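You operate a simulated robot arm through the tools that you are given. There is no shell and no other tool. Be economical: measure what you need, move in short steps, check, and stop when the job is done.

Carry out the task below with a simulated robot arm. There is one attempt and no reset: what you move stays moved.

## Task
Load the brown bobbin in chuck one, the white one in chuck eight.
Fine: slide the guide bar back first and forward again at the end; leave the coils, START, STOP, RESET and the turns knob. Where these are worked on the way, their far stop is far enough and under half their travel is too little: guide bar.

Only the result counts: the job must be done as asked and must still hold three seconds after the hand-in. Knocking over, shifting, dropping, spilling or breaking anything else fails it.

## Robot
A 7-joint arm with a fingered hand on a trunk, on a base that drives. Base frame: it is fixed to the floor where the robot stands at the start and does not move with it; the origin is under the middle of the robot, x ahead of it, y to its left, z up; the surface under the hand at the start is at about z = 0.97. Lengths are in m, angles in rad, forces in N, time in s.
With the tool pointing down near the work surface it reaches from about 0.1 to 0.68 m from the robot's upright axis, wherever it stands. Its first joint turns from -1.204 to 3.002 rad. Places, roughly: chuck eight [0.6, -0.3, 1]; chuck one [0.8, 0.3, 1]; guide bar [0.7, 0, 1.1]; rear reset button [1, -0.6, 1]; turns knob [0.1, -0.9, 1.1]; winder reset button [0.1, -0.8, 1.1]; winder start button [0.2, -0.7, 1.1]; winder stop button [0.2, -0.7, 1.1]. Payload 3.4 kg.
The TCP is the grasp point between the finger pads, 0.025 m short of the fingertips. In the tool frame z runs along the fingers and y along their closing line. The gripper opens to 0.088 m. The gripper's body begins 0.029 m behind the TCP. The gripper is a hand of 5 fingers: y runs from the thumb to the fingers, the wrist lies at [-0.013, -0.097, -0.162] in the tool frame.
Orientation is that of the tool frame in the base frame, as a unit quaternion [x, y, z, w]. With the fingers straight down and the wrist toward the robot, the tool's x, y and z point along [0, 1, 0], [1, 0, 0] and [0, 0, -1] of the base frame.

## Interface
- The arm moves only by the tool play_rows. Its argument "series" is a list of rows, each a list of 6 numbers: the shift along the base's x, y, z in m, then the turn, a rotation vector about the base's x, y, z in rad. In form: [[tx, ty, tz, rx, ry, rz], ...]. A call has 1 to 8 rows; each row shifts and turns the commanded pose from where the row before left it. Each row takes 0.2 s and may step no farther than 0.05 m and 0.15 rad from the row before; otherwise, the whole call is refused. Where a pose cannot be reached the arm comes as near as it can. A force on the tool above 90 N (or 10 N above the force at the start of the call, whichever is more), or a blocked arm, ends the call early, and 0.2 s more pass. In this call time passes only in rows, and 0.2 s behind the last. The reply holds the time, the measured pose of the TCP, the force on the tool along the base axes, the opening and the grip force, in the units named above and with some noise, with the torque about the TCP (base axes, N m) and any sound that the robot's microphone picked up, and new pictures: "pictures" is both (left out), scene, wrist or none.
- Cameras (640 x 400 px; columns grow to the right, rows downward): "scene" is now at [0.1193, -0.0363, 1.598]; the picture's right is [-0.44, -0.90, 0.00], its down [-0.69, 0.34, -0.64] and it looks along [0.58, -0.28, -0.77] (base axes); focal length 270 px, centre (320, 200). "wrist" rides on the gripper at [0.059, -0.079, -0.105] in the tool frame; the picture's right is [-0.73, 0.32, -0.61], its down [-0.62, -0.68, 0.38] and it looks along [-0.29, 0.66, 0.70] (tool axes); focal length 234 px, centre (320, 200). There is no depth. A picture from a camera that has moved, and an enlarged one, comes with that camera's place and axes in the base frame and with its lens.
- lift_body(by): slides the trunk up (or, below 0, down) by that many m; the arm and the scene camera ride with it, the base frame stays. It gives what a move gives, with no picture.
- roll_base(legs): drives the robot by 1 to 6 legs, each [ahead, left, turn to the left] in m, m and rad, along the robot's own axes; the way and the turn of a leg run together, so that a leg with both is an arc; at most 1.5 m and 3.142 rad a leg. The arm and the cameras ride along, it lands a little off, and it stops where it bumps. It gives what a move gives, and a new picture of the scene camera.
- finger_targets(index, middle, ring, little, thumb_bend, thumb_turn): sets how far each is bent, from 0 (flat) to 1 (curled in); at 0.3 the hand is open as for a grip, at 0.7 the pads meet at the TCP. One left out holds its place. A second passes; each finger stops where it meets its share of the squeeze, and holds until it gets a number again. It is the only way to open and close the hand. It gives what a move gives, with no picture; readings hold the bend of each and the force on index, middle, ring, little, thumb and palm. thumb_turn goes from beside the hand (0) to across from the fingers (1), as for a grip.
- head_to(pan, tilt): turns the head with the scene camera to pan (to the left, within 1.501 rad either way) and tilt (down, from -0.506 to 1.204), counted from straight ahead of the robot. It gives what a move gives, and a new picture of the scene camera.
- enlarge(camera, box): a new picture of the part [left, top, right, bottom] of that camera's present view, enlarged. It takes no simulated time.
- finish_job(): hands the job in; it is judged then, once.

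Go step by step. Nothing tells you exact positions but the pictures and the camera data: compare them with the known pose of the tool, close in by small moves and look again before you grip or let go. The budget is 120 turns and 260 pictures, counting those below and the enlarged ones. Unless the task says otherwise, let go and move clear before handing in, and close with one line.

The tools are called after "Call:" as name(argument=value, ...) on one line, values as JSON. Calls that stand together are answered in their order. play_rows: Moves the arm, as the interface text tells. Its arguments: {"type":"object","properties":{"series":{"type":"array"},"pictures":{"type":"string","enum":["both","scene","wrist","none"]}},"required":["series"]} The other tools are called the same way: lift_body (by) slides the trunk up or down; finger_targets (index, middle, ring, little, thumb_bend, thumb_turn) moves the fingers one by one; roll_base (legs) drives the base; head_to (pan, tilt) turns the head that bears the scene camera; enlarge (camera, box) takes an enlarged picture of a part of a camera's view; finish_job () hands the job in.

At the start:

```text
clock: 0.0
ee_pos: [0.3952, -0.0166, 1.3574]
ee_rot: [0.708, 0.706, -0.001, 0.0]
ft_force: [0.3, 0.5, -0.3]
moment: [0.01, -0.01, 0.01]
width: 0.0874
finger_force: 0.0
shape: jaw
bend: [0.3, 0.3, 0.3, 0.3, 0.3, 0.98]
finger forces: [0.0, 0.1, 0.0, 0.1, 0.0, 0.1]
trunk travel left (down, up): [-0.875, 0.065]
robot x, y, heading: [-0.0003, 0.001, 0.002]
head pan, tilt: [-0.459, 0.873]
```

scene: 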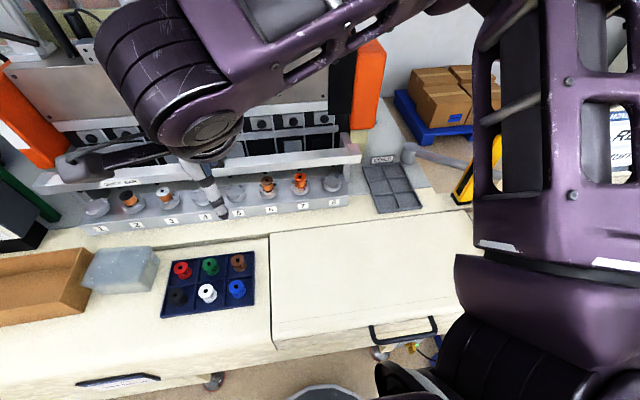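
wrist: 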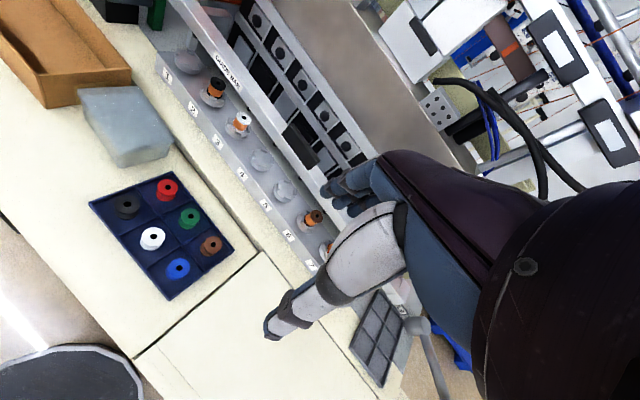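

I see the bobbin tray in the middle with the chuck row and guide bar behind it. I'll take closer looks before moving.

Call:
enlarge(camera="scene", box=[20, 100, 240, 238])

Call:
enlarge(camera="scene", box=[200, 90, 440, 240])

Call:
enlarge(camera="scene", box=[140, 230, 300, 330])

Call:
enlarge(camera="wrist", box=[140, 0, 420, 280])

```text
2.90 times, centred on (130, 169) of scene
camera zoom: at [0.1193, -0.0363, 1.598], right [-0.44, -0.9, 0.0], down [-0.69, 0.34, -0.64], along [0.58, -0.28, -0.77], focal length 782 px, centre (871, 290)
```

zoom: 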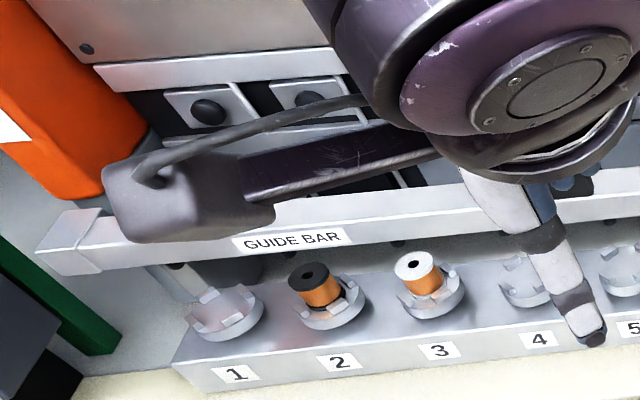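

```text
2.67 times, centred on (320, 165) of scene
camera zoom: at [0.1193, -0.0363, 1.598], right [-0.44, -0.9, 0.0], down [-0.69, 0.34, -0.64], along [0.58, -0.28, -0.77], focal length 719 px, centre (320, 293)
```

zoom: 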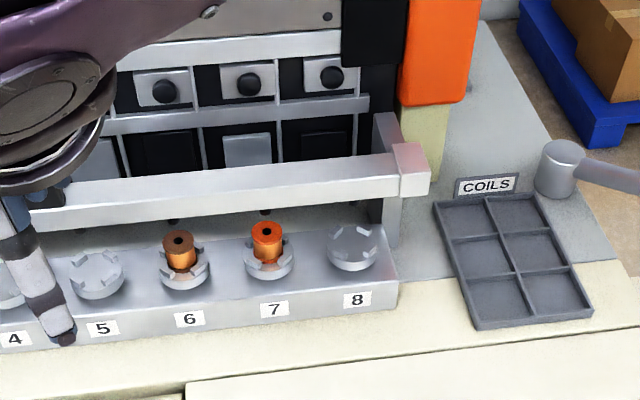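

```text
4.00 times, centred on (220, 280) of scene
camera zoom: at [0.1193, -0.0363, 1.598], right [-0.44, -0.9, 0.0], down [-0.69, 0.34, -0.64], along [0.58, -0.28, -0.77], focal length 1079 px, centre (720, -120)
```

zoom: 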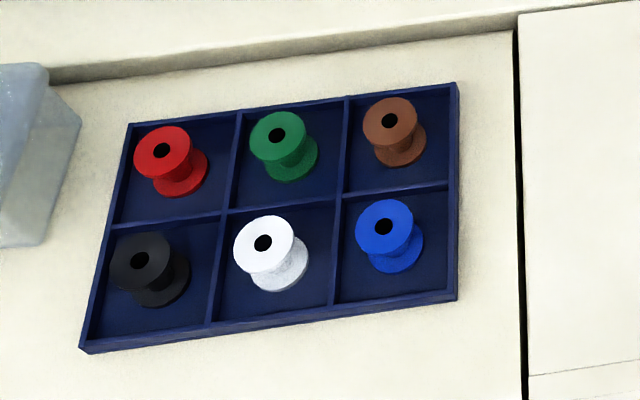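

```text
1.43 times, centred on (280, 140) of wrist
camera zoom: at [0.3182, 0.0427, 1.462], right [0.32, -0.73, 0.61], down [-0.68, -0.62, -0.38], along [0.66, -0.29, -0.7], focal length 334 px, centre (377, 286)
```

zoom: 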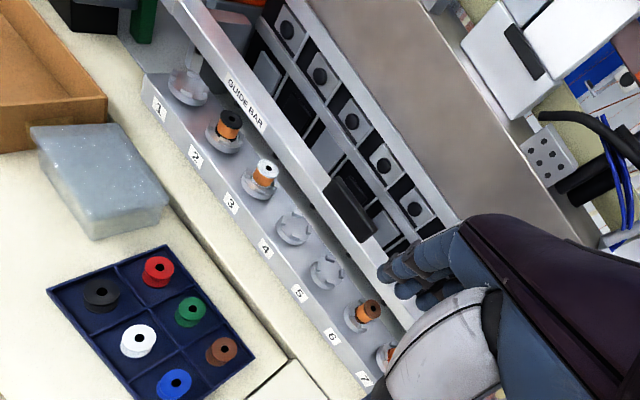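

The chuck row is rotated about -0.32 rad to the robot, with the guide bar hanging right over the chucks. I'll turn the base to face it squarely, then look down at the front clearance.

Call:
roll_base(legs=[[0, 0, -0.317]])

Call:
head_to(pan=0.3, tilt=1.2)

Call:
head_to(pan=0.3, tilt=0.7)

```text
clock: 1.4
ee_pos: [0.3694, -0.1403, 1.3579]
ee_rot: [0.811, 0.585, 0.001, 0.001]
ft_force: [-1.1, -2.0, -0.1]
moment: [-0.03, -0.01, 0.01]
width: 0.0877
finger_force: 0.0
shape: jaw
bend: [0.3, 0.3, 0.3, 0.3, 0.3, 0.98]
finger forces: [0.0, 0.1, 0.0, 0.1, 0.0, 0.0]
trunk travel left (down, up): [-0.875, 0.065]
robot x, y, heading: [-0.0012, -0.0011, -0.321]
head pan, tilt: [-0.459, 0.873]
camera scene: at [0.103, -0.0717, 1.598], right [-0.7, -0.71, 0.0], down [-0.55, 0.54, -0.64], along [0.46, -0.45, -0.77], focal length 270 px, centre (320, 200)
```

scene: 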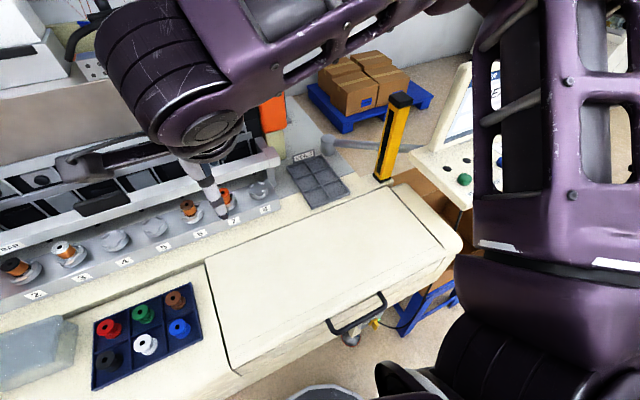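

```text
clock: 2.5
ee_pos: [0.3695, -0.1397, 1.3561]
ee_rot: [0.811, 0.585, 0.0, 0.0]
ft_force: [0.2, 1.5, -0.5]
moment: [-0.01, -0.03, -0.02]
width: 0.0877
finger_force: 0.1
shape: jaw
bend: [0.3, 0.3, 0.3, 0.3, 0.3, 0.98]
finger forces: [0.0, 0.0, 0.0, 0.1, 0.0, 0.1]
trunk travel left (down, up): [-0.875, 0.065]
robot x, y, heading: [0.0012, -0.0005, -0.318]
head pan, tilt: [0.3, 1.201]
camera scene: at [0.1037, -0.0191, 1.576], right [-0.02, -1.0, 0.0], down [-0.93, 0.02, -0.36], along [0.36, -0.01, -0.93], focal length 270 px, centre (320, 200)
```

scene: 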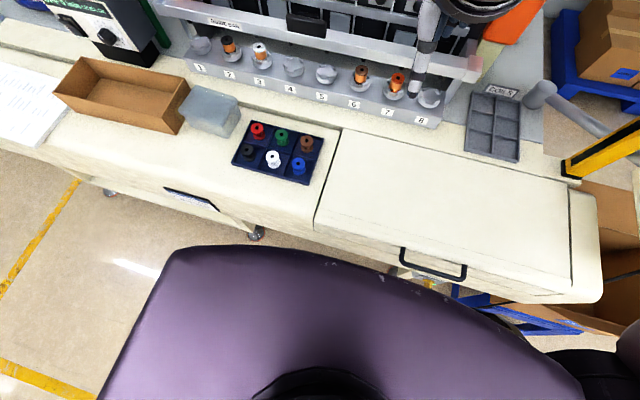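

```text
clock: 3.5
ee_pos: [0.3682, -0.1403, 1.3574]
ee_rot: [0.811, 0.585, 0.0, 0.0]
ft_force: [-0.3, 0.0, -0.9]
moment: [-0.02, 0.03, 0.0]
width: 0.0874
finger_force: 0.1
shape: jaw
bend: [0.3, 0.3, 0.3, 0.3, 0.3, 0.98]
finger forces: [0.0, 0.0, 0.1, 0.1, 0.0, 0.0]
trunk travel left (down, up): [-0.875, 0.065]
robot x, y, heading: [0.0001, -0.0027, -0.319]
head pan, tilt: [0.3, 0.7]
camera scene: at [0.1325, -0.0196, 1.6119], right [-0.02, -1.0, 0.0], down [-0.64, 0.01, -0.76], along [0.76, -0.02, -0.64], focal length 270 px, centre (320, 200)
```

scene: 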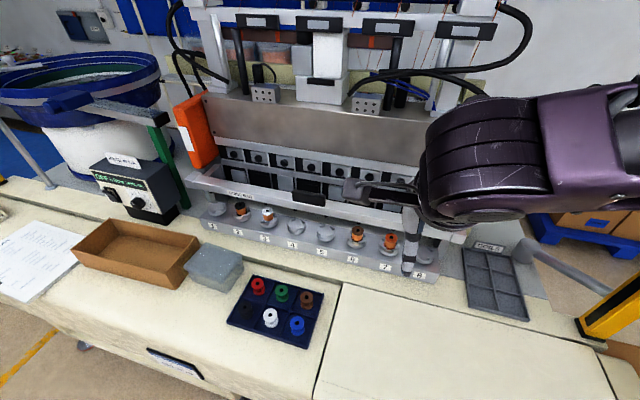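

I can now see the row squarely; I'll enlarge the guide bar, handle and ends to learn its shape and travel.

Call:
enlarge(camera="scene", box=[180, 120, 340, 260])

Call:
enlarge(camera="scene", box=[280, 140, 500, 290])

Call:
enlarge(camera="wrist", box=[0, 0, 640, 400])

```text
2.86 times, centred on (260, 190) of scene
camera zoom: at [0.1325, -0.0196, 1.6119], right [-0.02, -1.0, 0.0], down [-0.64, 0.01, -0.76], along [0.76, -0.02, -0.64], focal length 771 px, centre (491, 229)
```

zoom: 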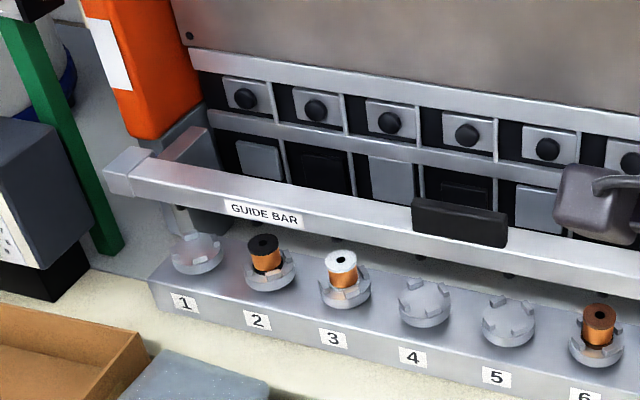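

```text
2.67 times, centred on (390, 215) of scene
camera zoom: at [0.1325, -0.0196, 1.6119], right [-0.02, -1.0, 0.0], down [-0.64, 0.01, -0.76], along [0.76, -0.02, -0.64], focal length 719 px, centre (133, 160)
```

zoom: 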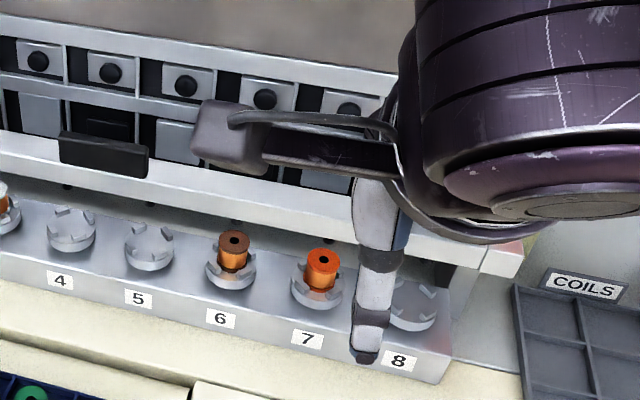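

```text
1.00 times, centred on (320, 200) of wrist (not enlarged: the box is as wide or as high as the picture)
camera zoom: at [0.3152, -0.0589, 1.462], right [0.08, -0.79, 0.61], down [-0.84, -0.38, -0.38], along [0.53, -0.48, -0.7], focal length 234 px, centre (320, 200)
```

zoom: 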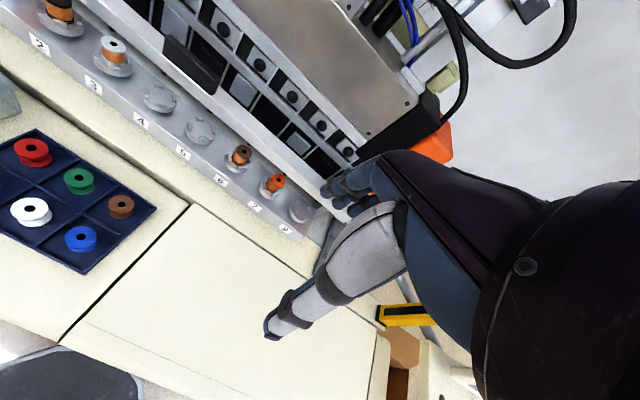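

The handle is a black plate on the bar's front at about (0.735, -0.003, 1.115). I'll move slightly closer and left so it is straight ahead.

Call:
roll_base(legs=[[0.0, 0.2, 0], [0.045, 0, 0]])

Call:
enlarge(camera="wrist", box=[0, 0, 640, 400])

```text
clock: 5.6
ee_pos: [0.4699, 0.0345, 1.359]
ee_rot: [0.813, 0.582, 0.002, 0.002]
ft_force: [-0.3, -0.4, 0.2]
moment: [0.01, 0.0, 0.01]
width: 0.0877
finger_force: 0.1
shape: jaw
bend: [0.3, 0.3, 0.3, 0.3, 0.3, 0.98]
finger forces: [0.0, 0.0, 0.0, 0.0, 0.1, 0.0]
trunk travel left (down, up): [-0.875, 0.065]
robot x, y, heading: [0.1092, 0.1764, -0.326]
head pan, tilt: [0.3, 0.7]
camera scene: at [0.2317, 0.1567, 1.6126], right [-0.03, -1.0, 0.0], down [-0.64, 0.02, -0.77], along [0.77, -0.02, -0.64], focal length 270 px, centre (320, 200)
```

scene: 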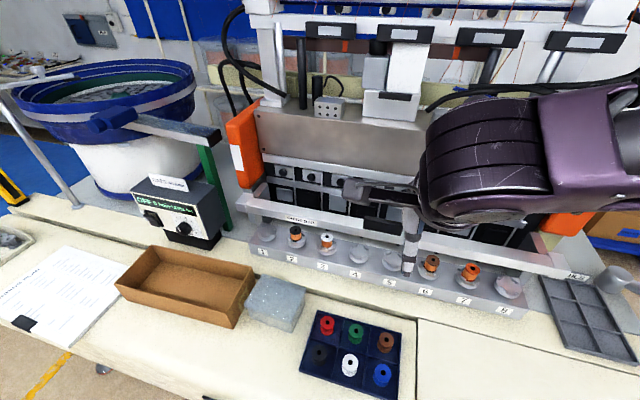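

```text
1.00 times, centred on (320, 200) of wrist (not enlarged: the box is as wide or as high as the picture)
camera zoom: at [0.4146, 0.116, 1.4638], right [0.07, -0.79, 0.61], down [-0.84, -0.37, -0.39], along [0.53, -0.49, -0.69], focal length 234 px, centre (320, 200)
```

zoom: 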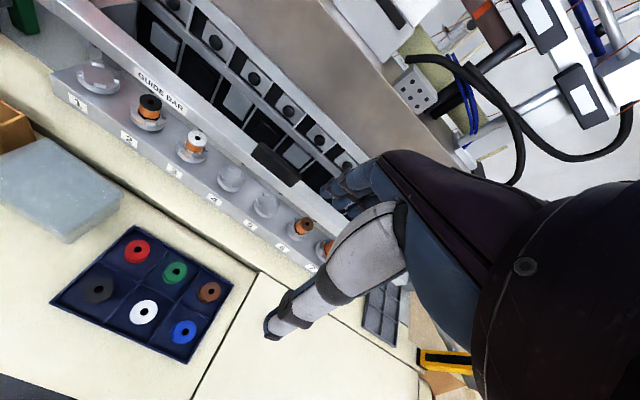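

The robot now faces the handle. I'll tilt the fingers forward and bring them just in front of the black plate.

Call:
play_rows(series=[[0.0253, -0.0005, -0.0415, -0.0261, -0.0791, 0], [0.0253, -0.0005, -0.0415, -0.0261, -0.0791, 0], [0.0253, -0.0005, -0.0415, -0.0261, -0.0791, 0], [0.0253, -0.0005, -0.0415, -0.0261, -0.0791, 0], [0.0253, -0.0005, -0.0415, -0.0261, -0.0791, 0], [0.0253, -0.0005, -0.0415, -0.0261, -0.0791, 0]])

Call:
enlarge(camera="scene", box=[240, 130, 560, 330])

```text
clock: 7.0
ee_pos: [0.6272, 0.0287, 1.1086]
ee_rot: [0.788, 0.564, 0.146, 0.201]
ft_force: [0.0, 0.3, -0.5]
moment: [0.01, 0.0, 0.01]
width: 0.0877
finger_force: 0.1
shape: jaw
bend: [0.3, 0.3, 0.3, 0.3, 0.3, 0.98]
finger forces: [0.1, 0.0, 0.0, 0.1, 0.0, 0.0]
trunk travel left (down, up): [-0.875, 0.065]
robot x, y, heading: [0.1076, 0.1809, -0.327]
head pan, tilt: [0.3, 0.7]
camera scene: at [0.2404, 0.1554, 1.6119], right [-0.03, -1.0, 0.0], down [-0.64, 0.02, -0.76], along [0.76, -0.02, -0.64], focal length 270 px, centre (320, 200)
camera wrist: at [0.5356, 0.1233, 1.1638], right [-0.24, -0.69, 0.68], down [-0.59, -0.45, -0.67], along [0.77, -0.57, -0.3], focal length 234 px, centre (320, 200)
```

scene: 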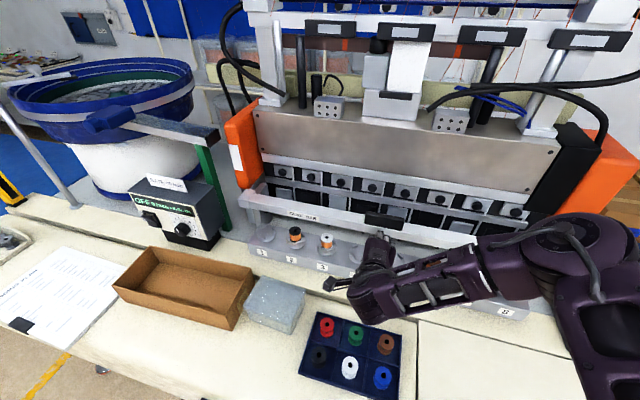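
wrist: 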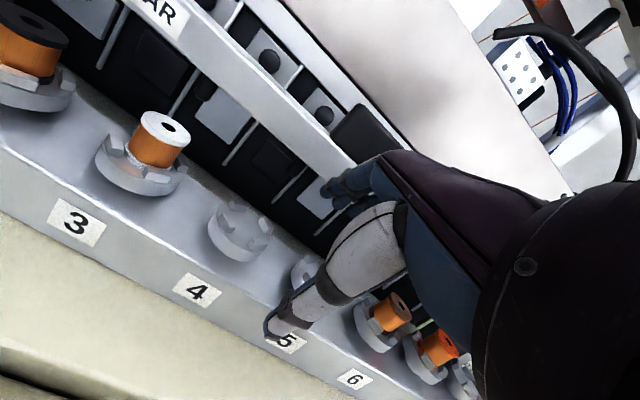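

```text
2.00 times, centred on (400, 230) of scene
camera zoom: at [0.2404, 0.1554, 1.6119], right [-0.03, -1.0, 0.0], down [-0.64, 0.02, -0.76], along [0.76, -0.02, -0.64], focal length 540 px, centre (160, 140)
```

zoom: 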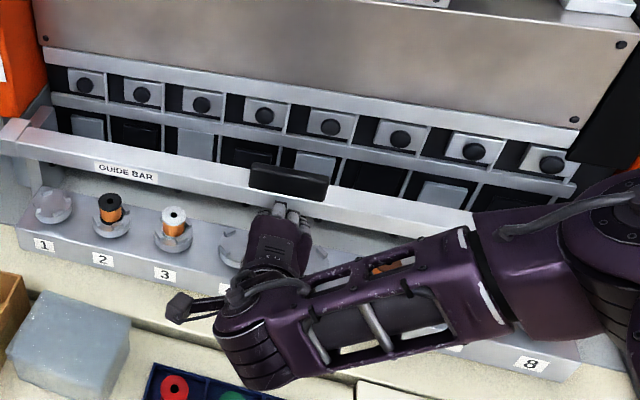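

The bar sits a little higher than first judged (about z 1.13–1.19). I'll raise the fingers to its mid height and push back gently.

Call:
play_rows(series=[[0, 0, 0.038, 0, 0, 0], [0.019, -0.0063, 0, 0, 0, 0], [0.019, -0.0063, 0, 0, 0, 0], [0.019, -0.0063, 0, 0, 0, 0]])

Call:
enlarge(camera="scene", box=[240, 130, 560, 330])

```text
clock: 8.0
ee_pos: [0.6853, 0.0105, 1.1469]
ee_rot: [0.788, 0.563, 0.145, 0.201]
ft_force: [-0.2, 0.0, 0.3]
moment: [0.07, 0.02, 0.02]
width: 0.0877
finger_force: 0.0
shape: jaw
bend: [0.3, 0.3, 0.3, 0.3, 0.3, 0.98]
finger forces: [0.0, 0.1, 0.0, 0.0, 0.0, 0.0]
trunk travel left (down, up): [-0.875, 0.065]
robot x, y, heading: [0.1067, 0.1755, -0.328]
head pan, tilt: [0.3, 0.7]
camera scene: at [0.2392, 0.1558, 1.612], right [-0.03, -1.0, 0.0], down [-0.64, 0.02, -0.77], along [0.76, -0.02, -0.64], focal length 270 px, centre (320, 200)
camera wrist: at [0.5925, 0.1049, 1.2016], right [-0.24, -0.69, 0.68], down [-0.59, -0.45, -0.67], along [0.77, -0.57, -0.3], focal length 234 px, centre (320, 200)
```

scene: 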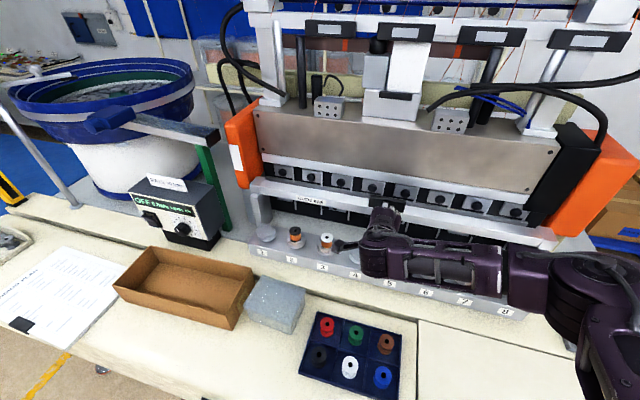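
wrist: 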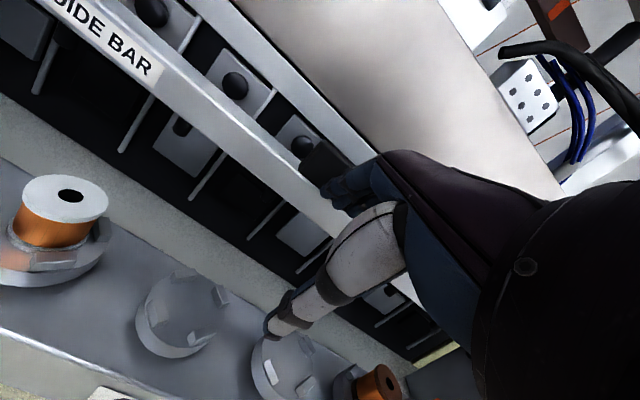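

```text
2.00 times, centred on (400, 230) of scene
camera zoom: at [0.2392, 0.1558, 1.612], right [-0.03, -1.0, 0.0], down [-0.64, 0.02, -0.77], along [0.76, -0.02, -0.64], focal length 540 px, centre (160, 140)
```

zoom: 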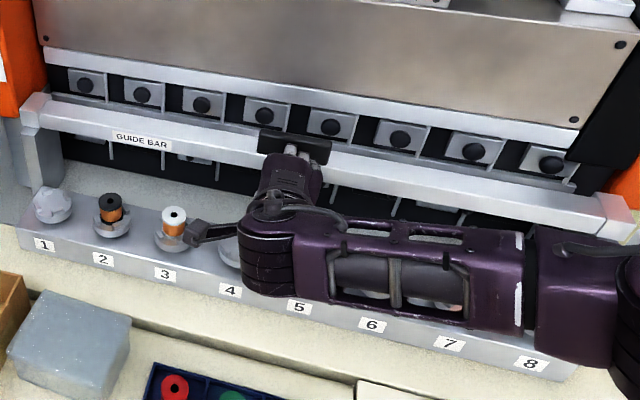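

The bar slides back freely with the push. I'll continue toward its back stop.

Call:
play_rows(series=[[0.019, -0.0063, 0, 0, 0, 0], [0.019, -0.0063, 0, 0, 0, 0], [0.019, -0.0063, 0, 0, 0, 0]])

Call:
enlarge(camera="scene", box=[240, 130, 560, 330])

```text
clock: 8.8
ee_pos: [0.7163, 0.0019, 1.1592]
ee_rot: [0.785, 0.564, 0.152, 0.205]
ft_force: [-78.7, 18.1, 9.1]
moment: [-0.49, -0.68, -1.53]
width: 0.0727
finger_force: 0.1
shape: jaw
bend: [0.51, 0.49, 0.47, 0.4, 0.3, 0.98]
finger forces: [13.8, 26.5, 23.3, 17.9, 0.1, 0.0]
trunk travel left (down, up): [-0.875, 0.065]
robot x, y, heading: [0.1071, 0.175, -0.328]
head pan, tilt: [0.3, 0.7]
camera scene: at [0.2051, 0.1649, 1.6147], right [-0.03, -1.0, 0.01], down [-0.63, 0.01, -0.78], along [0.78, -0.03, -0.63], focal length 270 px, centre (320, 200)
camera wrist: at [0.6222, 0.0962, 1.2117], right [-0.25, -0.69, 0.68], down [-0.58, -0.46, -0.67], along [0.78, -0.56, -0.28], focal length 234 px, centre (320, 200)
```

scene: 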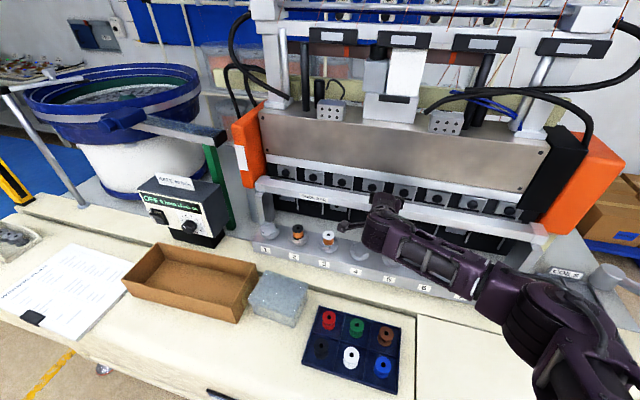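
wrist: 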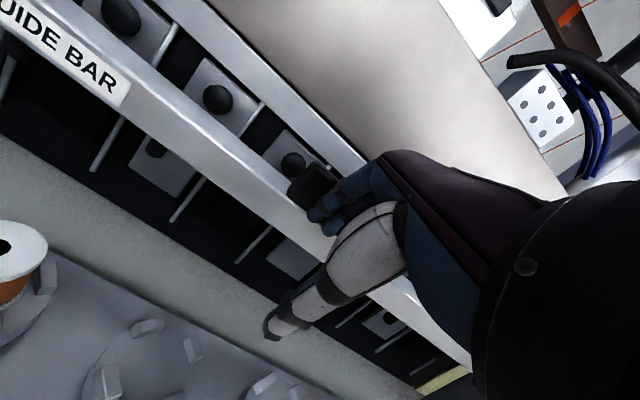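

```text
2.00 times, centred on (400, 230) of scene
camera zoom: at [0.2051, 0.1649, 1.6147], right [-0.03, -1.0, 0.01], down [-0.63, 0.01, -0.78], along [0.78, -0.03, -0.63], focal length 540 px, centre (160, 140)
```

zoom: 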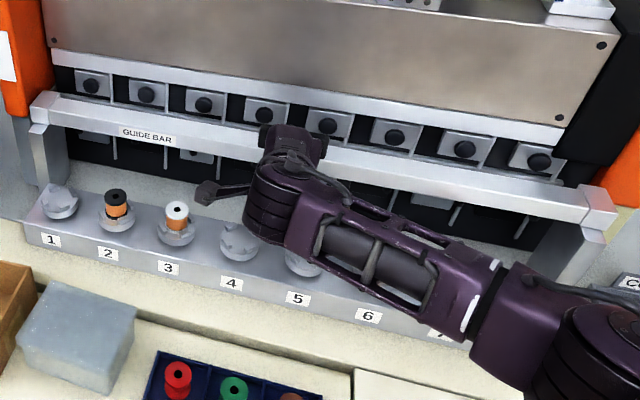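

The bar has hit its back stop (about 79 N). I'll retreat, straighten the hand and check that the bar stays back.

Call:
play_rows(series=[[-0.019, 0.0063, 0, 0, 0, 0], [-0.038, 0.0126, 0, 0, 0, 0], [-0.038, 0.0126, 0.01, 0, 0, 0], [-0.038, 0.0126, 0.02, 0.0261, 0.0791, 0], [-0.03, 0.01, 0.035, 0.0261, 0.0791, 0], [-0.01, 0.0033, 0.04, 0.0261, 0.0791, 0], [0, 0, 0.04, 0.0261, 0.0791, 0], [0, 0, 0.04, 0.0522, 0.139, 0]])

Call:
enlarge(camera="scene", box=[220, 130, 420, 270])

Call:
enlarge(camera="scene", box=[290, 290, 430, 400])

```text
clock: 10.0
ee_pos: [0.5749, -0.0392, 1.1477]
ee_rot: [0.804, 0.558, 0.013, 0.206]
ft_force: [-0.7, -0.5, 0.3]
moment: [0.01, 0.02, 0.01]
width: 0.0878
finger_force: 0.1
shape: jaw
bend: [0.3, 0.3, 0.3, 0.3, 0.3, 0.98]
finger forces: [0.0, 0.0, 0.0, 0.1, 0.0, 0.0]
out of reach, approached as far as the arm can: row 5, 6
trunk travel left (down, up): [-0.875, 0.065]
robot x, y, heading: [0.1087, 0.1761, -0.325]
head pan, tilt: [0.3, 0.7]
stopped in row 6: the arm was blocked; the commanded pose is now the measured one
camera scene: at [0.2391, 0.1489, 1.6118], right [-0.03, -1.0, 0.0], down [-0.64, 0.02, -0.76], along [0.76, -0.02, -0.64], focal length 270 px, centre (320, 200)
camera wrist: at [0.5019, 0.0701, 1.2041], right [-0.14, -0.56, 0.82], down [-0.75, -0.48, -0.46], along [0.65, -0.67, -0.35], focal length 234 px, centre (320, 200)
```

scene: 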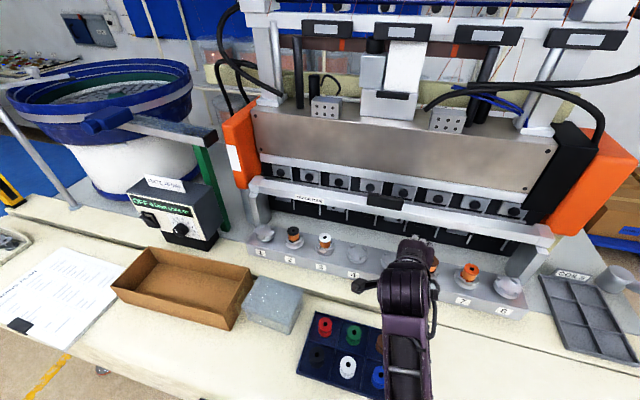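
wrist: 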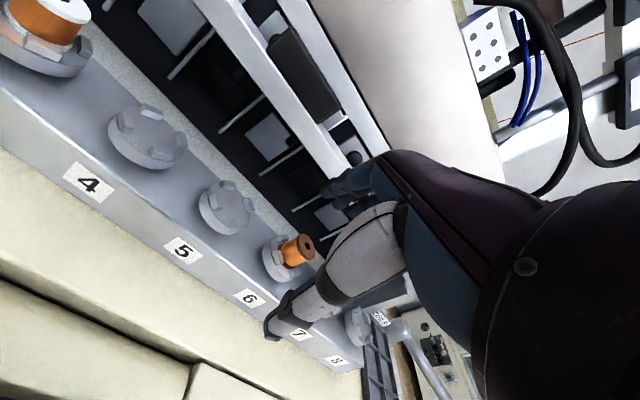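

```text
2.86 times, centred on (320, 200) of scene
camera zoom: at [0.2391, 0.1489, 1.6118], right [-0.03, -1.0, 0.0], down [-0.64, 0.02, -0.76], along [0.76, -0.02, -0.64], focal length 771 px, centre (320, 200)
```

zoom: 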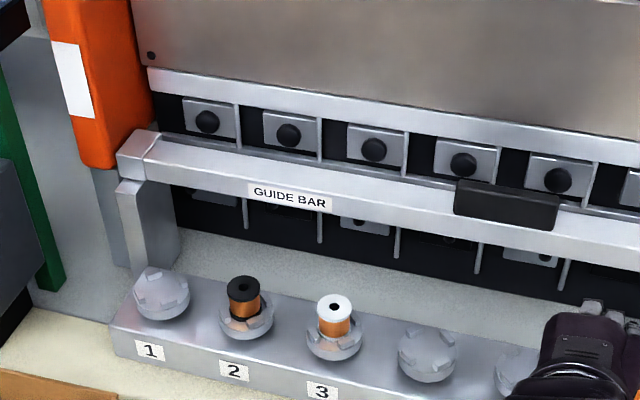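

```text
3.64 times, centred on (360, 345) of scene
camera zoom: at [0.2391, 0.1489, 1.6118], right [-0.03, -1.0, 0.0], down [-0.64, 0.02, -0.76], along [0.76, -0.02, -0.64], focal length 981 px, centre (174, -327)
```

zoom: 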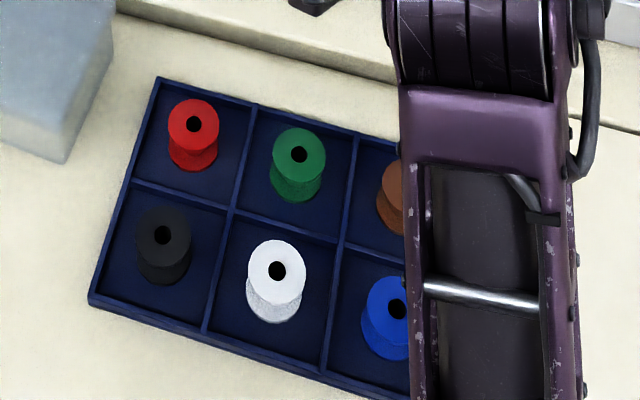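

The bar is back on its posts. The arm got into an awkward folded posture; I'll lift it straight up slowly.

Call:
play_rows(series=[[0, 0, 0.03, 0, 0, 0], [0, 0, 0.04, 0, 0, 0], [0, 0, 0.04, 0, 0, 0], [0, 0, 0.04, 0, 0, 0]])

```text
clock: 10.5
ee_pos: [0.5562, -0.1047, 1.167]
ee_rot: [0.796, 0.54, -0.078, 0.262]
ft_force: [-0.4, 0.2, -0.1]
moment: [0.04, -0.02, -0.03]
width: 0.0879
finger_force: 0.1
shape: jaw
bend: [0.3, 0.3, 0.3, 0.3, 0.3, 0.98]
finger forces: [0.0, 0.0, 0.0, 0.0, 0.1, 0.1]
out of reach, approached as far as the arm can: row 2
trunk travel left (down, up): [-0.875, 0.065]
robot x, y, heading: [0.111, 0.1731, -0.328]
head pan, tilt: [0.3, 0.7]
stopped in row 2: the arm was blocked; the commanded pose is now the measured one
camera scene: at [0.2398, 0.1525, 1.6118], right [-0.03, -1.0, 0.0], down [-0.64, 0.02, -0.76], along [0.76, -0.02, -0.64], focal length 270 px, centre (320, 200)
camera wrist: at [0.4944, 0.0188, 1.2058], right [-0.1, -0.38, 0.92], down [-0.8, -0.51, -0.3], along [0.59, -0.77, -0.26], focal length 234 px, centre (320, 200)
```

scene: 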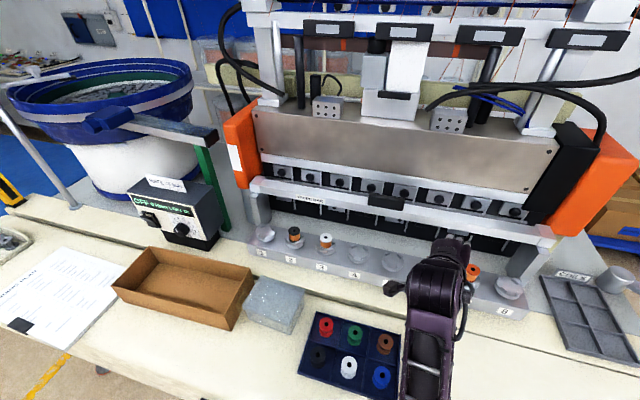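
wrist: 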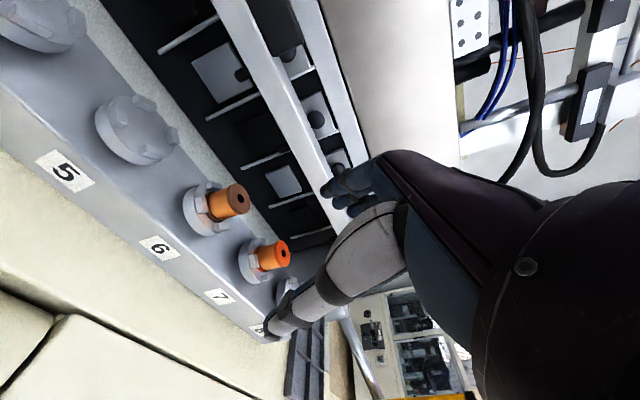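

The arm is stuck near a joint limit; I'll look down to see its posture.

Call:
head_to(pan=-0.2, tilt=1.15)

Call:
head_to(pan=-0.9, tilt=0.9)

```text
clock: 11.4
ee_pos: [0.5556, -0.1019, 1.1674]
ee_rot: [0.795, 0.541, -0.078, 0.262]
ft_force: [-0.1, 0.3, -0.8]
moment: [-0.02, -0.03, -0.01]
width: 0.0877
finger_force: 0.0
shape: jaw
bend: [0.3, 0.3, 0.3, 0.3, 0.3, 0.98]
finger forces: [0.0, 0.0, 0.0, 0.0, 0.0, 0.1]
trunk travel left (down, up): [-0.875, 0.065]
robot x, y, heading: [0.1036, 0.1781, -0.325]
head pan, tilt: [-0.201, 1.15]
camera scene: at [0.206, 0.1286, 1.5789], right [-0.5, -0.86, 0.0], down [-0.79, 0.46, -0.41], along [0.35, -0.21, -0.91], focal length 270 px, centre (320, 200)
```

scene: 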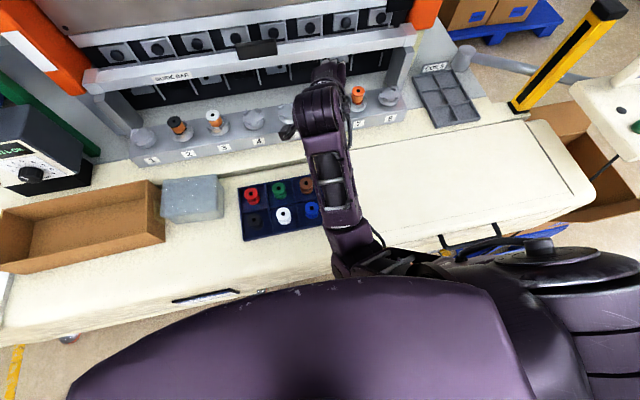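

```text
clock: 12.5
ee_pos: [0.5558, -0.1023, 1.1675]
ee_rot: [0.795, 0.541, -0.078, 0.262]
ft_force: [-0.2, 0.5, 0.0]
moment: [0.03, -0.03, 0.0]
width: 0.0878
finger_force: 0.0
shape: jaw
bend: [0.3, 0.3, 0.3, 0.3, 0.3, 0.98]
finger forces: [0.0, 0.1, 0.0, 0.0, 0.0, 0.0]
trunk travel left (down, up): [-0.875, 0.065]
robot x, y, heading: [0.1085, 0.1775, -0.324]
head pan, tilt: [-0.901, 0.901]
camera scene: at [0.1799, 0.0875, 1.5958], right [-0.94, -0.34, 0.0], down [-0.26, 0.74, -0.62], along [0.21, -0.58, -0.78], focal length 270 px, centre (320, 200)
```

scene: 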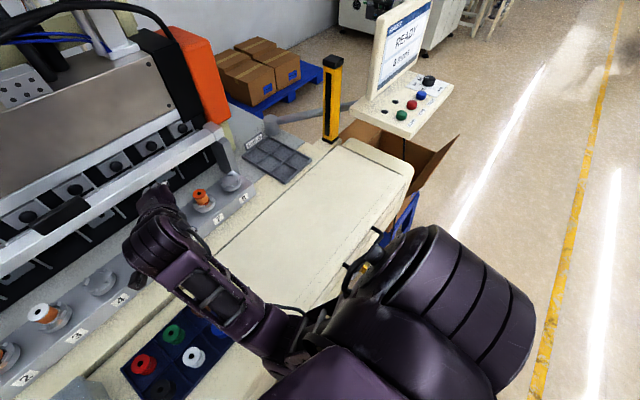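

The elbow is folded just in front of the chest, near the table edge. I'll raise the trunk, then extend the hand forward and up to unfold it.

Call:
lift_body(by=0.06)

Call:
play_rows(series=[[0.02, -0.0066, 0.02, 0, 0, 0], [0.01, -0.0033, 0.03, 0, 0, 0], [0.01, -0.0033, 0.03, 0, 0, 0]])

```text
clock: 13.5
ee_pos: [0.5558, -0.1018, 1.2272]
ee_rot: [0.795, 0.541, -0.078, 0.262]
ft_force: [0.0, -0.6, 0.4]
moment: [0.02, -0.02, 0.04]
width: 0.0881
finger_force: 0.2
shape: jaw
bend: [0.3, 0.3, 0.3, 0.3, 0.3, 0.98]
finger forces: [0.1, 0.1, 0.1, 0.0, 0.0, 0.0]
trunk travel left (down, up): [-0.935, 0.005]
robot x, y, heading: [0.1092, 0.1712, -0.325]
head pan, tilt: [-0.901, 0.901]
```

```text
clock: 14.4
ee_pos: [0.5847, -0.1666, 1.2993]
ee_rot: [0.796, 0.512, -0.132, 0.296]
ft_force: [-0.8, 0.0, 0.2]
moment: [-0.02, 0.0, 0.02]
width: 0.0878
finger_force: 0.0
shape: jaw
bend: [0.3, 0.3, 0.3, 0.3, 0.3, 0.98]
finger forces: [0.1, 0.1, 0.0, 0.0, 0.0, 0.0]
out of reach, approached as far as the arm can: row 3
trunk travel left (down, up): [-0.935, 0.005]
robot x, y, heading: [0.1066, 0.1787, -0.332]
head pan, tilt: [-0.901, 0.901]
stopped in row 3: the arm was blocked; the commanded pose is now the measured one
camera scene: at [0.1802, 0.0877, 1.6558], right [-0.94, -0.34, 0.0], down [-0.26, 0.74, -0.62], along [0.21, -0.59, -0.78], focal length 270 px, centre (320, 200)
camera wrist: at [0.5315, -0.0349, 1.3247], right [-0.09, -0.26, 0.96], down [-0.85, -0.49, -0.21], along [0.52, -0.83, -0.18], focal length 234 px, centre (320, 200)
```

scene: 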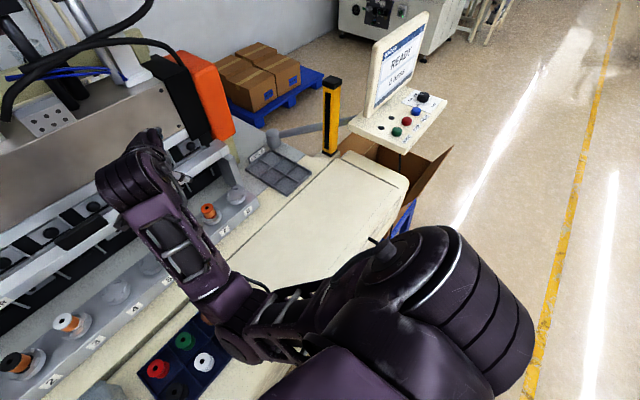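
wrist: 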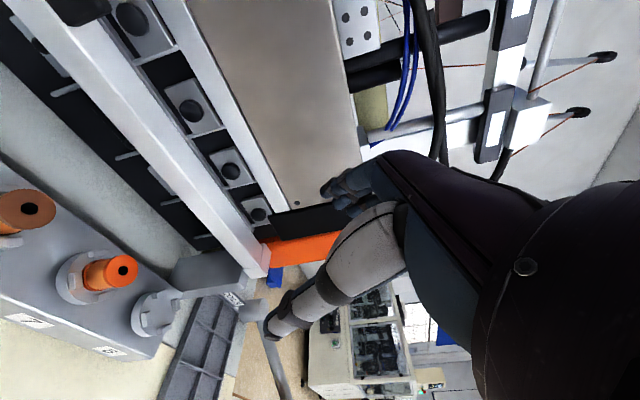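

The arm drifted with the tool tilted to the right. I'll test turning the tool back upright in place.

Call:
play_rows(series=[[0, 0, 0.02, 0.1, 0.015, 0], [0, 0, 0.02, 0.1, 0.015, 0]], pictures="none")

```text
clock: 15.0
ee_pos: [0.6047, -0.2108, 1.3058]
ee_rot: [0.822, 0.513, -0.113, 0.218]
ft_force: [0.1, 0.3, -0.1]
moment: [-0.01, 0.02, 0.0]
width: 0.0878
finger_force: 0.1
shape: jaw
bend: [0.3, 0.3, 0.3, 0.3, 0.3, 0.98]
finger forces: [0.0, 0.1, 0.0, 0.1, 0.1, 0.0]
out of reach, approached as far as the arm can: row 1, 2
trunk travel left (down, up): [-0.935, 0.005]
robot x, y, heading: [0.1115, 0.1779, -0.333]
head pan, tilt: [-0.901, 0.901]
```

Call:
play_rows(series=[[-0.01, -0.03, 0.01, 0.1, 0.015, 0], [-0.01, -0.03, 0.02, 0.1, 0.015, 0], [-0.01, -0.03, 0.02, 0.1, 0.015, 0], [-0.01, -0.03, 0.02, 0, 0, 0]], pictures="scene")

```text
clock: 16.0
ee_pos: [0.5916, -0.3269, 1.3607]
ee_rot: [0.837, 0.542, -0.03, 0.068]
ft_force: [0.6, 0.3, 0.1]
moment: [0.0, -0.03, 0.0]
width: 0.0879
finger_force: 0.1
shape: jaw
bend: [0.3, 0.3, 0.3, 0.3, 0.3, 0.98]
finger forces: [0.1, 0.0, 0.0, 0.0, 0.1, 0.1]
out of reach, approached as far as the arm can: row 1, 2
trunk travel left (down, up): [-0.935, 0.005]
robot x, y, heading: [0.1052, 0.1748, -0.33]
head pan, tilt: [-0.901, 0.901]
camera scene: at [0.179, 0.0847, 1.6556], right [-0.94, -0.33, 0.0], down [-0.26, 0.74, -0.62], along [0.21, -0.58, -0.78], focal length 270 px, centre (320, 200)
```

scene: 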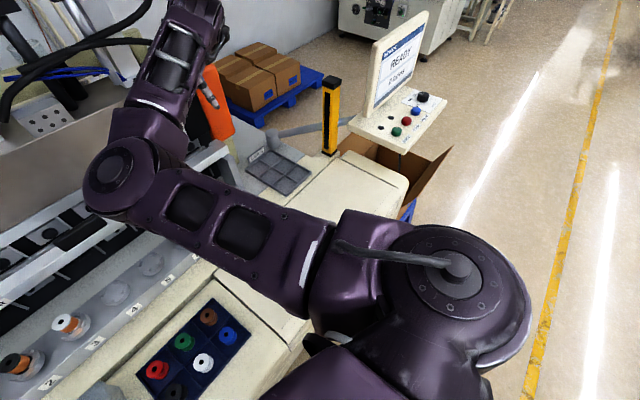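

The arm has unfolded to a high-elbow posture. I'll finish levelling the tool and draw it back toward the robot to see whether this posture works.

Call:
play_rows(series=[[-0.02, 0.0, 0.02, 0.07, 0.01, 0.05], [-0.02, 0.02, 0.02, 0.07, 0.01, 0.05], [-0.02, 0.03, 0.0, 0, 0, 0], [-0.02, 0.03, 0.0, 0, 0, 0]])

```text
clock: 17.0
ee_pos: [0.5002, -0.2537, 1.3946]
ee_rot: [0.819, 0.573, 0.003, -0.001]
ft_force: [0.1, 0.6, 0.1]
moment: [0.0, -0.02, 0.01]
width: 0.088
finger_force: 0.2
shape: jaw
bend: [0.3, 0.3, 0.3, 0.3, 0.3, 0.98]
finger forces: [0.0, 0.1, 0.1, 0.1, 0.0, 0.1]
trunk travel left (down, up): [-0.935, 0.005]
robot x, y, heading: [0.1098, 0.1765, -0.325]
head pan, tilt: [-0.901, 0.901]
camera scene: at [0.1751, 0.0879, 1.656], right [-0.94, -0.33, 0.0], down [-0.26, 0.74, -0.62], along [0.21, -0.59, -0.78], focal length 270 px, centre (320, 200)
camera wrist: at [0.4481, -0.171, 1.5002], right [0.05, -0.8, 0.6], down [-0.85, -0.35, -0.39], along [0.52, -0.49, -0.7], focal length 234 px, centre (320, 200)
```

scene: 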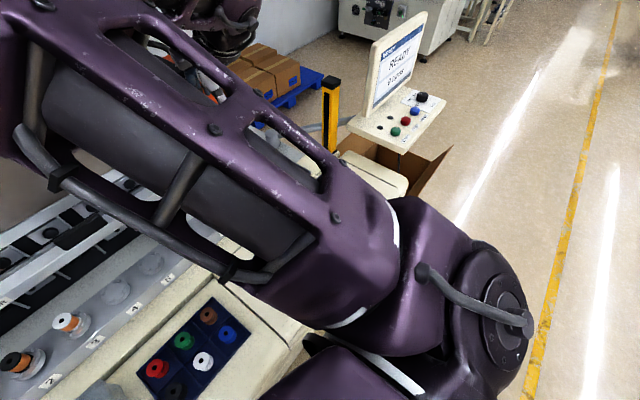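
wrist: 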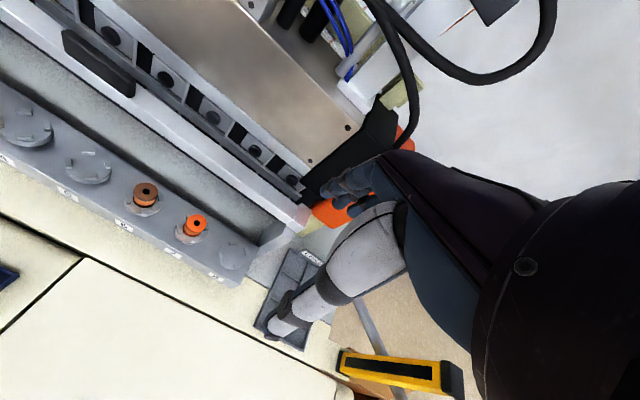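

Tool is upright again and fully under control in a high-elbow posture that works to the robot's right. I'll shift the base left so the bobbin tray lies in that region, and turn the head.

Call:
roll_base(legs=[[-0.03, 0, 0], [0, 0.17, 0]])

Call:
head_to(pan=0.1, tilt=1.15)

Call:
enlarge(camera="wrist", box=[0, 0, 640, 400])

```text
clock: 18.9
ee_pos: [0.5327, -0.0839, 1.3985]
ee_rot: [0.818, 0.576, 0.01, -0.002]
ft_force: [0.6, -0.1, 0.3]
moment: [0.03, 0.02, -0.04]
width: 0.088
finger_force: 0.1
shape: jaw
bend: [0.3, 0.3, 0.3, 0.3, 0.3, 0.98]
finger forces: [0.1, 0.0, 0.0, 0.0, 0.0, 0.1]
trunk travel left (down, up): [-0.935, 0.005]
robot x, y, heading: [0.1337, 0.3438, -0.323]
head pan, tilt: [-0.901, 0.901]
camera scene: at [0.2046, 0.2531, 1.6556], right [-0.94, -0.34, 0.0], down [-0.26, 0.74, -0.62], along [0.21, -0.58, -0.78], focal length 270 px, centre (320, 200)
```

scene: 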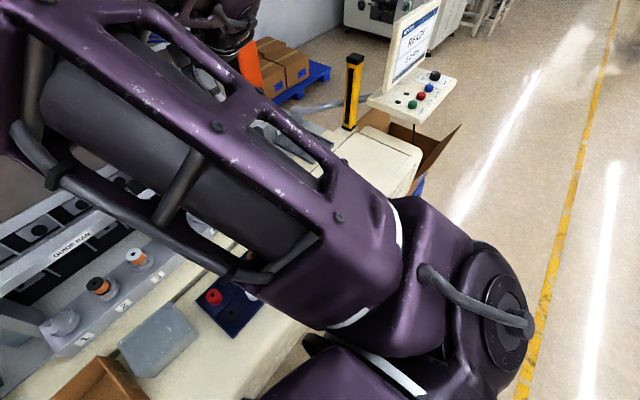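

```text
clock: 20.1
ee_pos: [0.5332, -0.0829, 1.3973]
ee_rot: [0.819, 0.574, 0.01, -0.001]
ft_force: [0.4, -0.2, 0.6]
moment: [0.0, 0.03, 0.02]
width: 0.088
finger_force: 0.1
shape: jaw
bend: [0.3, 0.3, 0.3, 0.3, 0.3, 0.98]
finger forces: [0.0, 0.0, 0.0, 0.1, 0.0, 0.0]
trunk travel left (down, up): [-0.935, 0.005]
robot x, y, heading: [0.134, 0.3473, -0.33]
head pan, tilt: [0.099, 1.15]
camera scene: at [0.2387, 0.3143, 1.6389], right [-0.23, -0.97, 0.0], down [-0.89, 0.21, -0.41], along [0.4, -0.09, -0.91], focal length 270 px, centre (320, 200)
```

scene: 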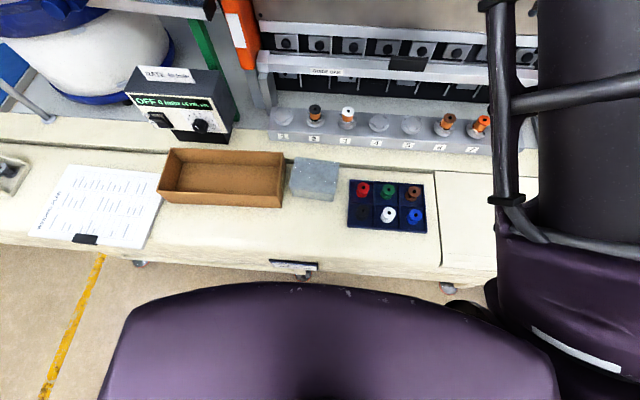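

```text
1.00 times, centred on (320, 200) of wrist (not enlarged: the box is as wide or as high as the picture)
camera zoom: at [0.4793, -0.0017, 1.5024], right [0.05, -0.8, 0.6], down [-0.85, -0.35, -0.4], along [0.53, -0.49, -0.7], focal length 234 px, centre (320, 200)
```

zoom: 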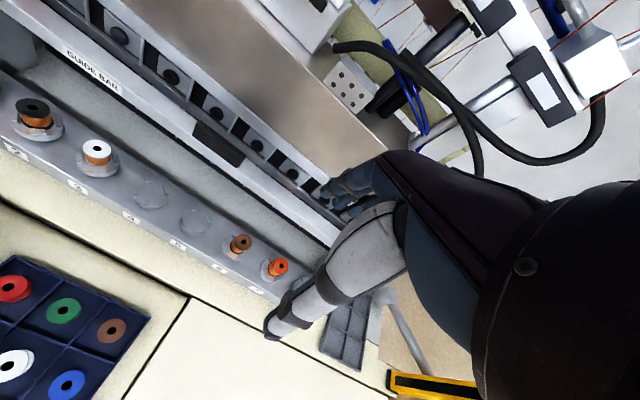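

The scene view of the tray is now unobstructed. I'll enlarge it and the chucks for precise positions.

Call:
enlarge(camera="scene", box=[340, 165, 440, 235])

Call:
enlarge(camera="scene", box=[250, 60, 410, 160])

Call:
enlarge(camera="wrist", box=[0, 200, 200, 400])

```text
5.71 times, centred on (390, 200) of scene
camera zoom: at [0.2387, 0.3143, 1.6389], right [-0.23, -0.97, 0.0], down [-0.89, 0.21, -0.41], along [0.4, -0.09, -0.91], focal length 1542 px, centre (-80, 200)
```

zoom: 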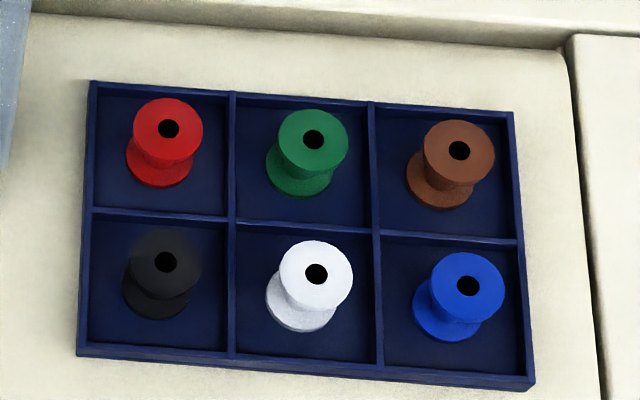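

```text
4.00 times, centred on (330, 110) of scene
camera zoom: at [0.2387, 0.3143, 1.6389], right [-0.23, -0.97, 0.0], down [-0.89, 0.21, -0.41], along [0.4, -0.09, -0.91], focal length 1079 px, centre (280, 560)
```

zoom: 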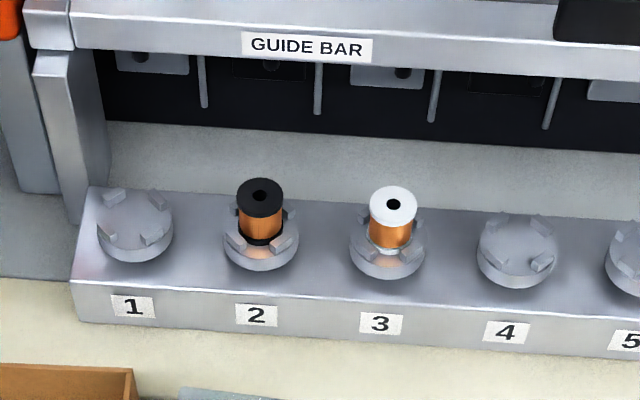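

```text
2.00 times, centred on (100, 300) of wrist
camera zoom: at [0.4793, -0.0017, 1.5024], right [0.05, -0.8, 0.6], down [-0.85, -0.35, -0.4], along [0.53, -0.49, -0.7], focal length 468 px, centre (760, 0)
```

zoom: 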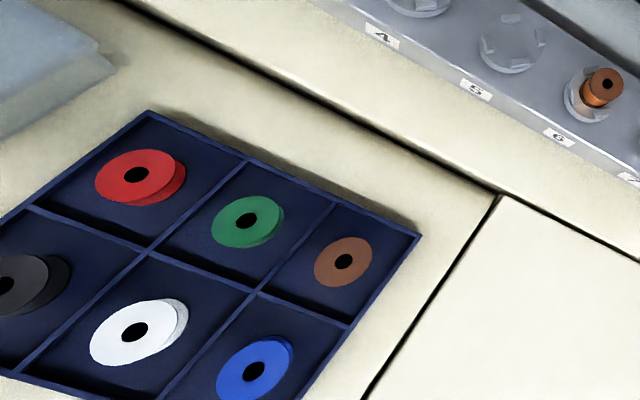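

Brown's top is at about (0.4815, 0.005, 1.008) and white's at (0.440, 0.0885). I'll bring the hand above brown.

Call:
play_rows(series=[[-0.0074, 0.0126, -0.0396, -0.002, 0.002, 0.004], [-0.0074, 0.0126, -0.0396, -0.002, 0.002, 0.004], [-0.0074, 0.0126, -0.0396, -0.002, 0.002, 0.004], [-0.0074, 0.0126, -0.0396, -0.002, 0.002, 0.004], [-0.0074, 0.0126, -0.0396, -0.002, 0.002, 0.004], [-0.0074, 0.0126, -0.0396, -0.002, 0.002, 0.004], [-0.0074, 0.0126, -0.0396, -0.002, 0.002, 0.004]])

```text
clock: 21.7
ee_pos: [0.4852, 0.0058, 1.1181]
ee_rot: [0.81, 0.587, -0.002, 0.001]
ft_force: [0.5, -0.1, -0.3]
moment: [-0.01, 0.01, -0.02]
width: 0.0876
finger_force: 0.0
shape: jaw
bend: [0.3, 0.3, 0.3, 0.3, 0.3, 0.98]
finger forces: [0.1, 0.0, 0.0, 0.0, 0.0, 0.0]
trunk travel left (down, up): [-0.935, 0.005]
robot x, y, heading: [0.1313, 0.3447, -0.326]
head pan, tilt: [0.099, 1.15]
camera scene: at [0.2393, 0.3143, 1.6389], right [-0.23, -0.97, 0.0], down [-0.89, 0.21, -0.41], along [0.4, -0.09, -0.91], focal length 270 px, centre (320, 200)
camera wrist: at [0.4297, 0.087, 1.2219], right [0.08, -0.79, 0.61], down [-0.84, -0.38, -0.38], along [0.53, -0.48, -0.69], focal length 234 px, centre (320, 200)
```

scene: 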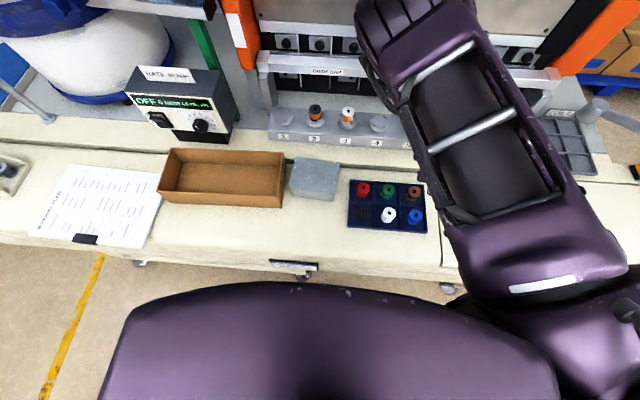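
wrist: 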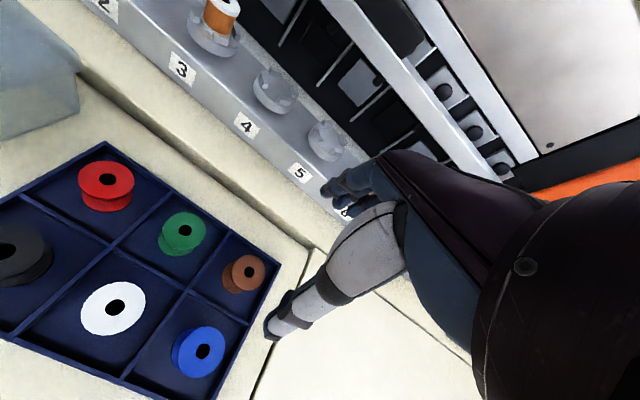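

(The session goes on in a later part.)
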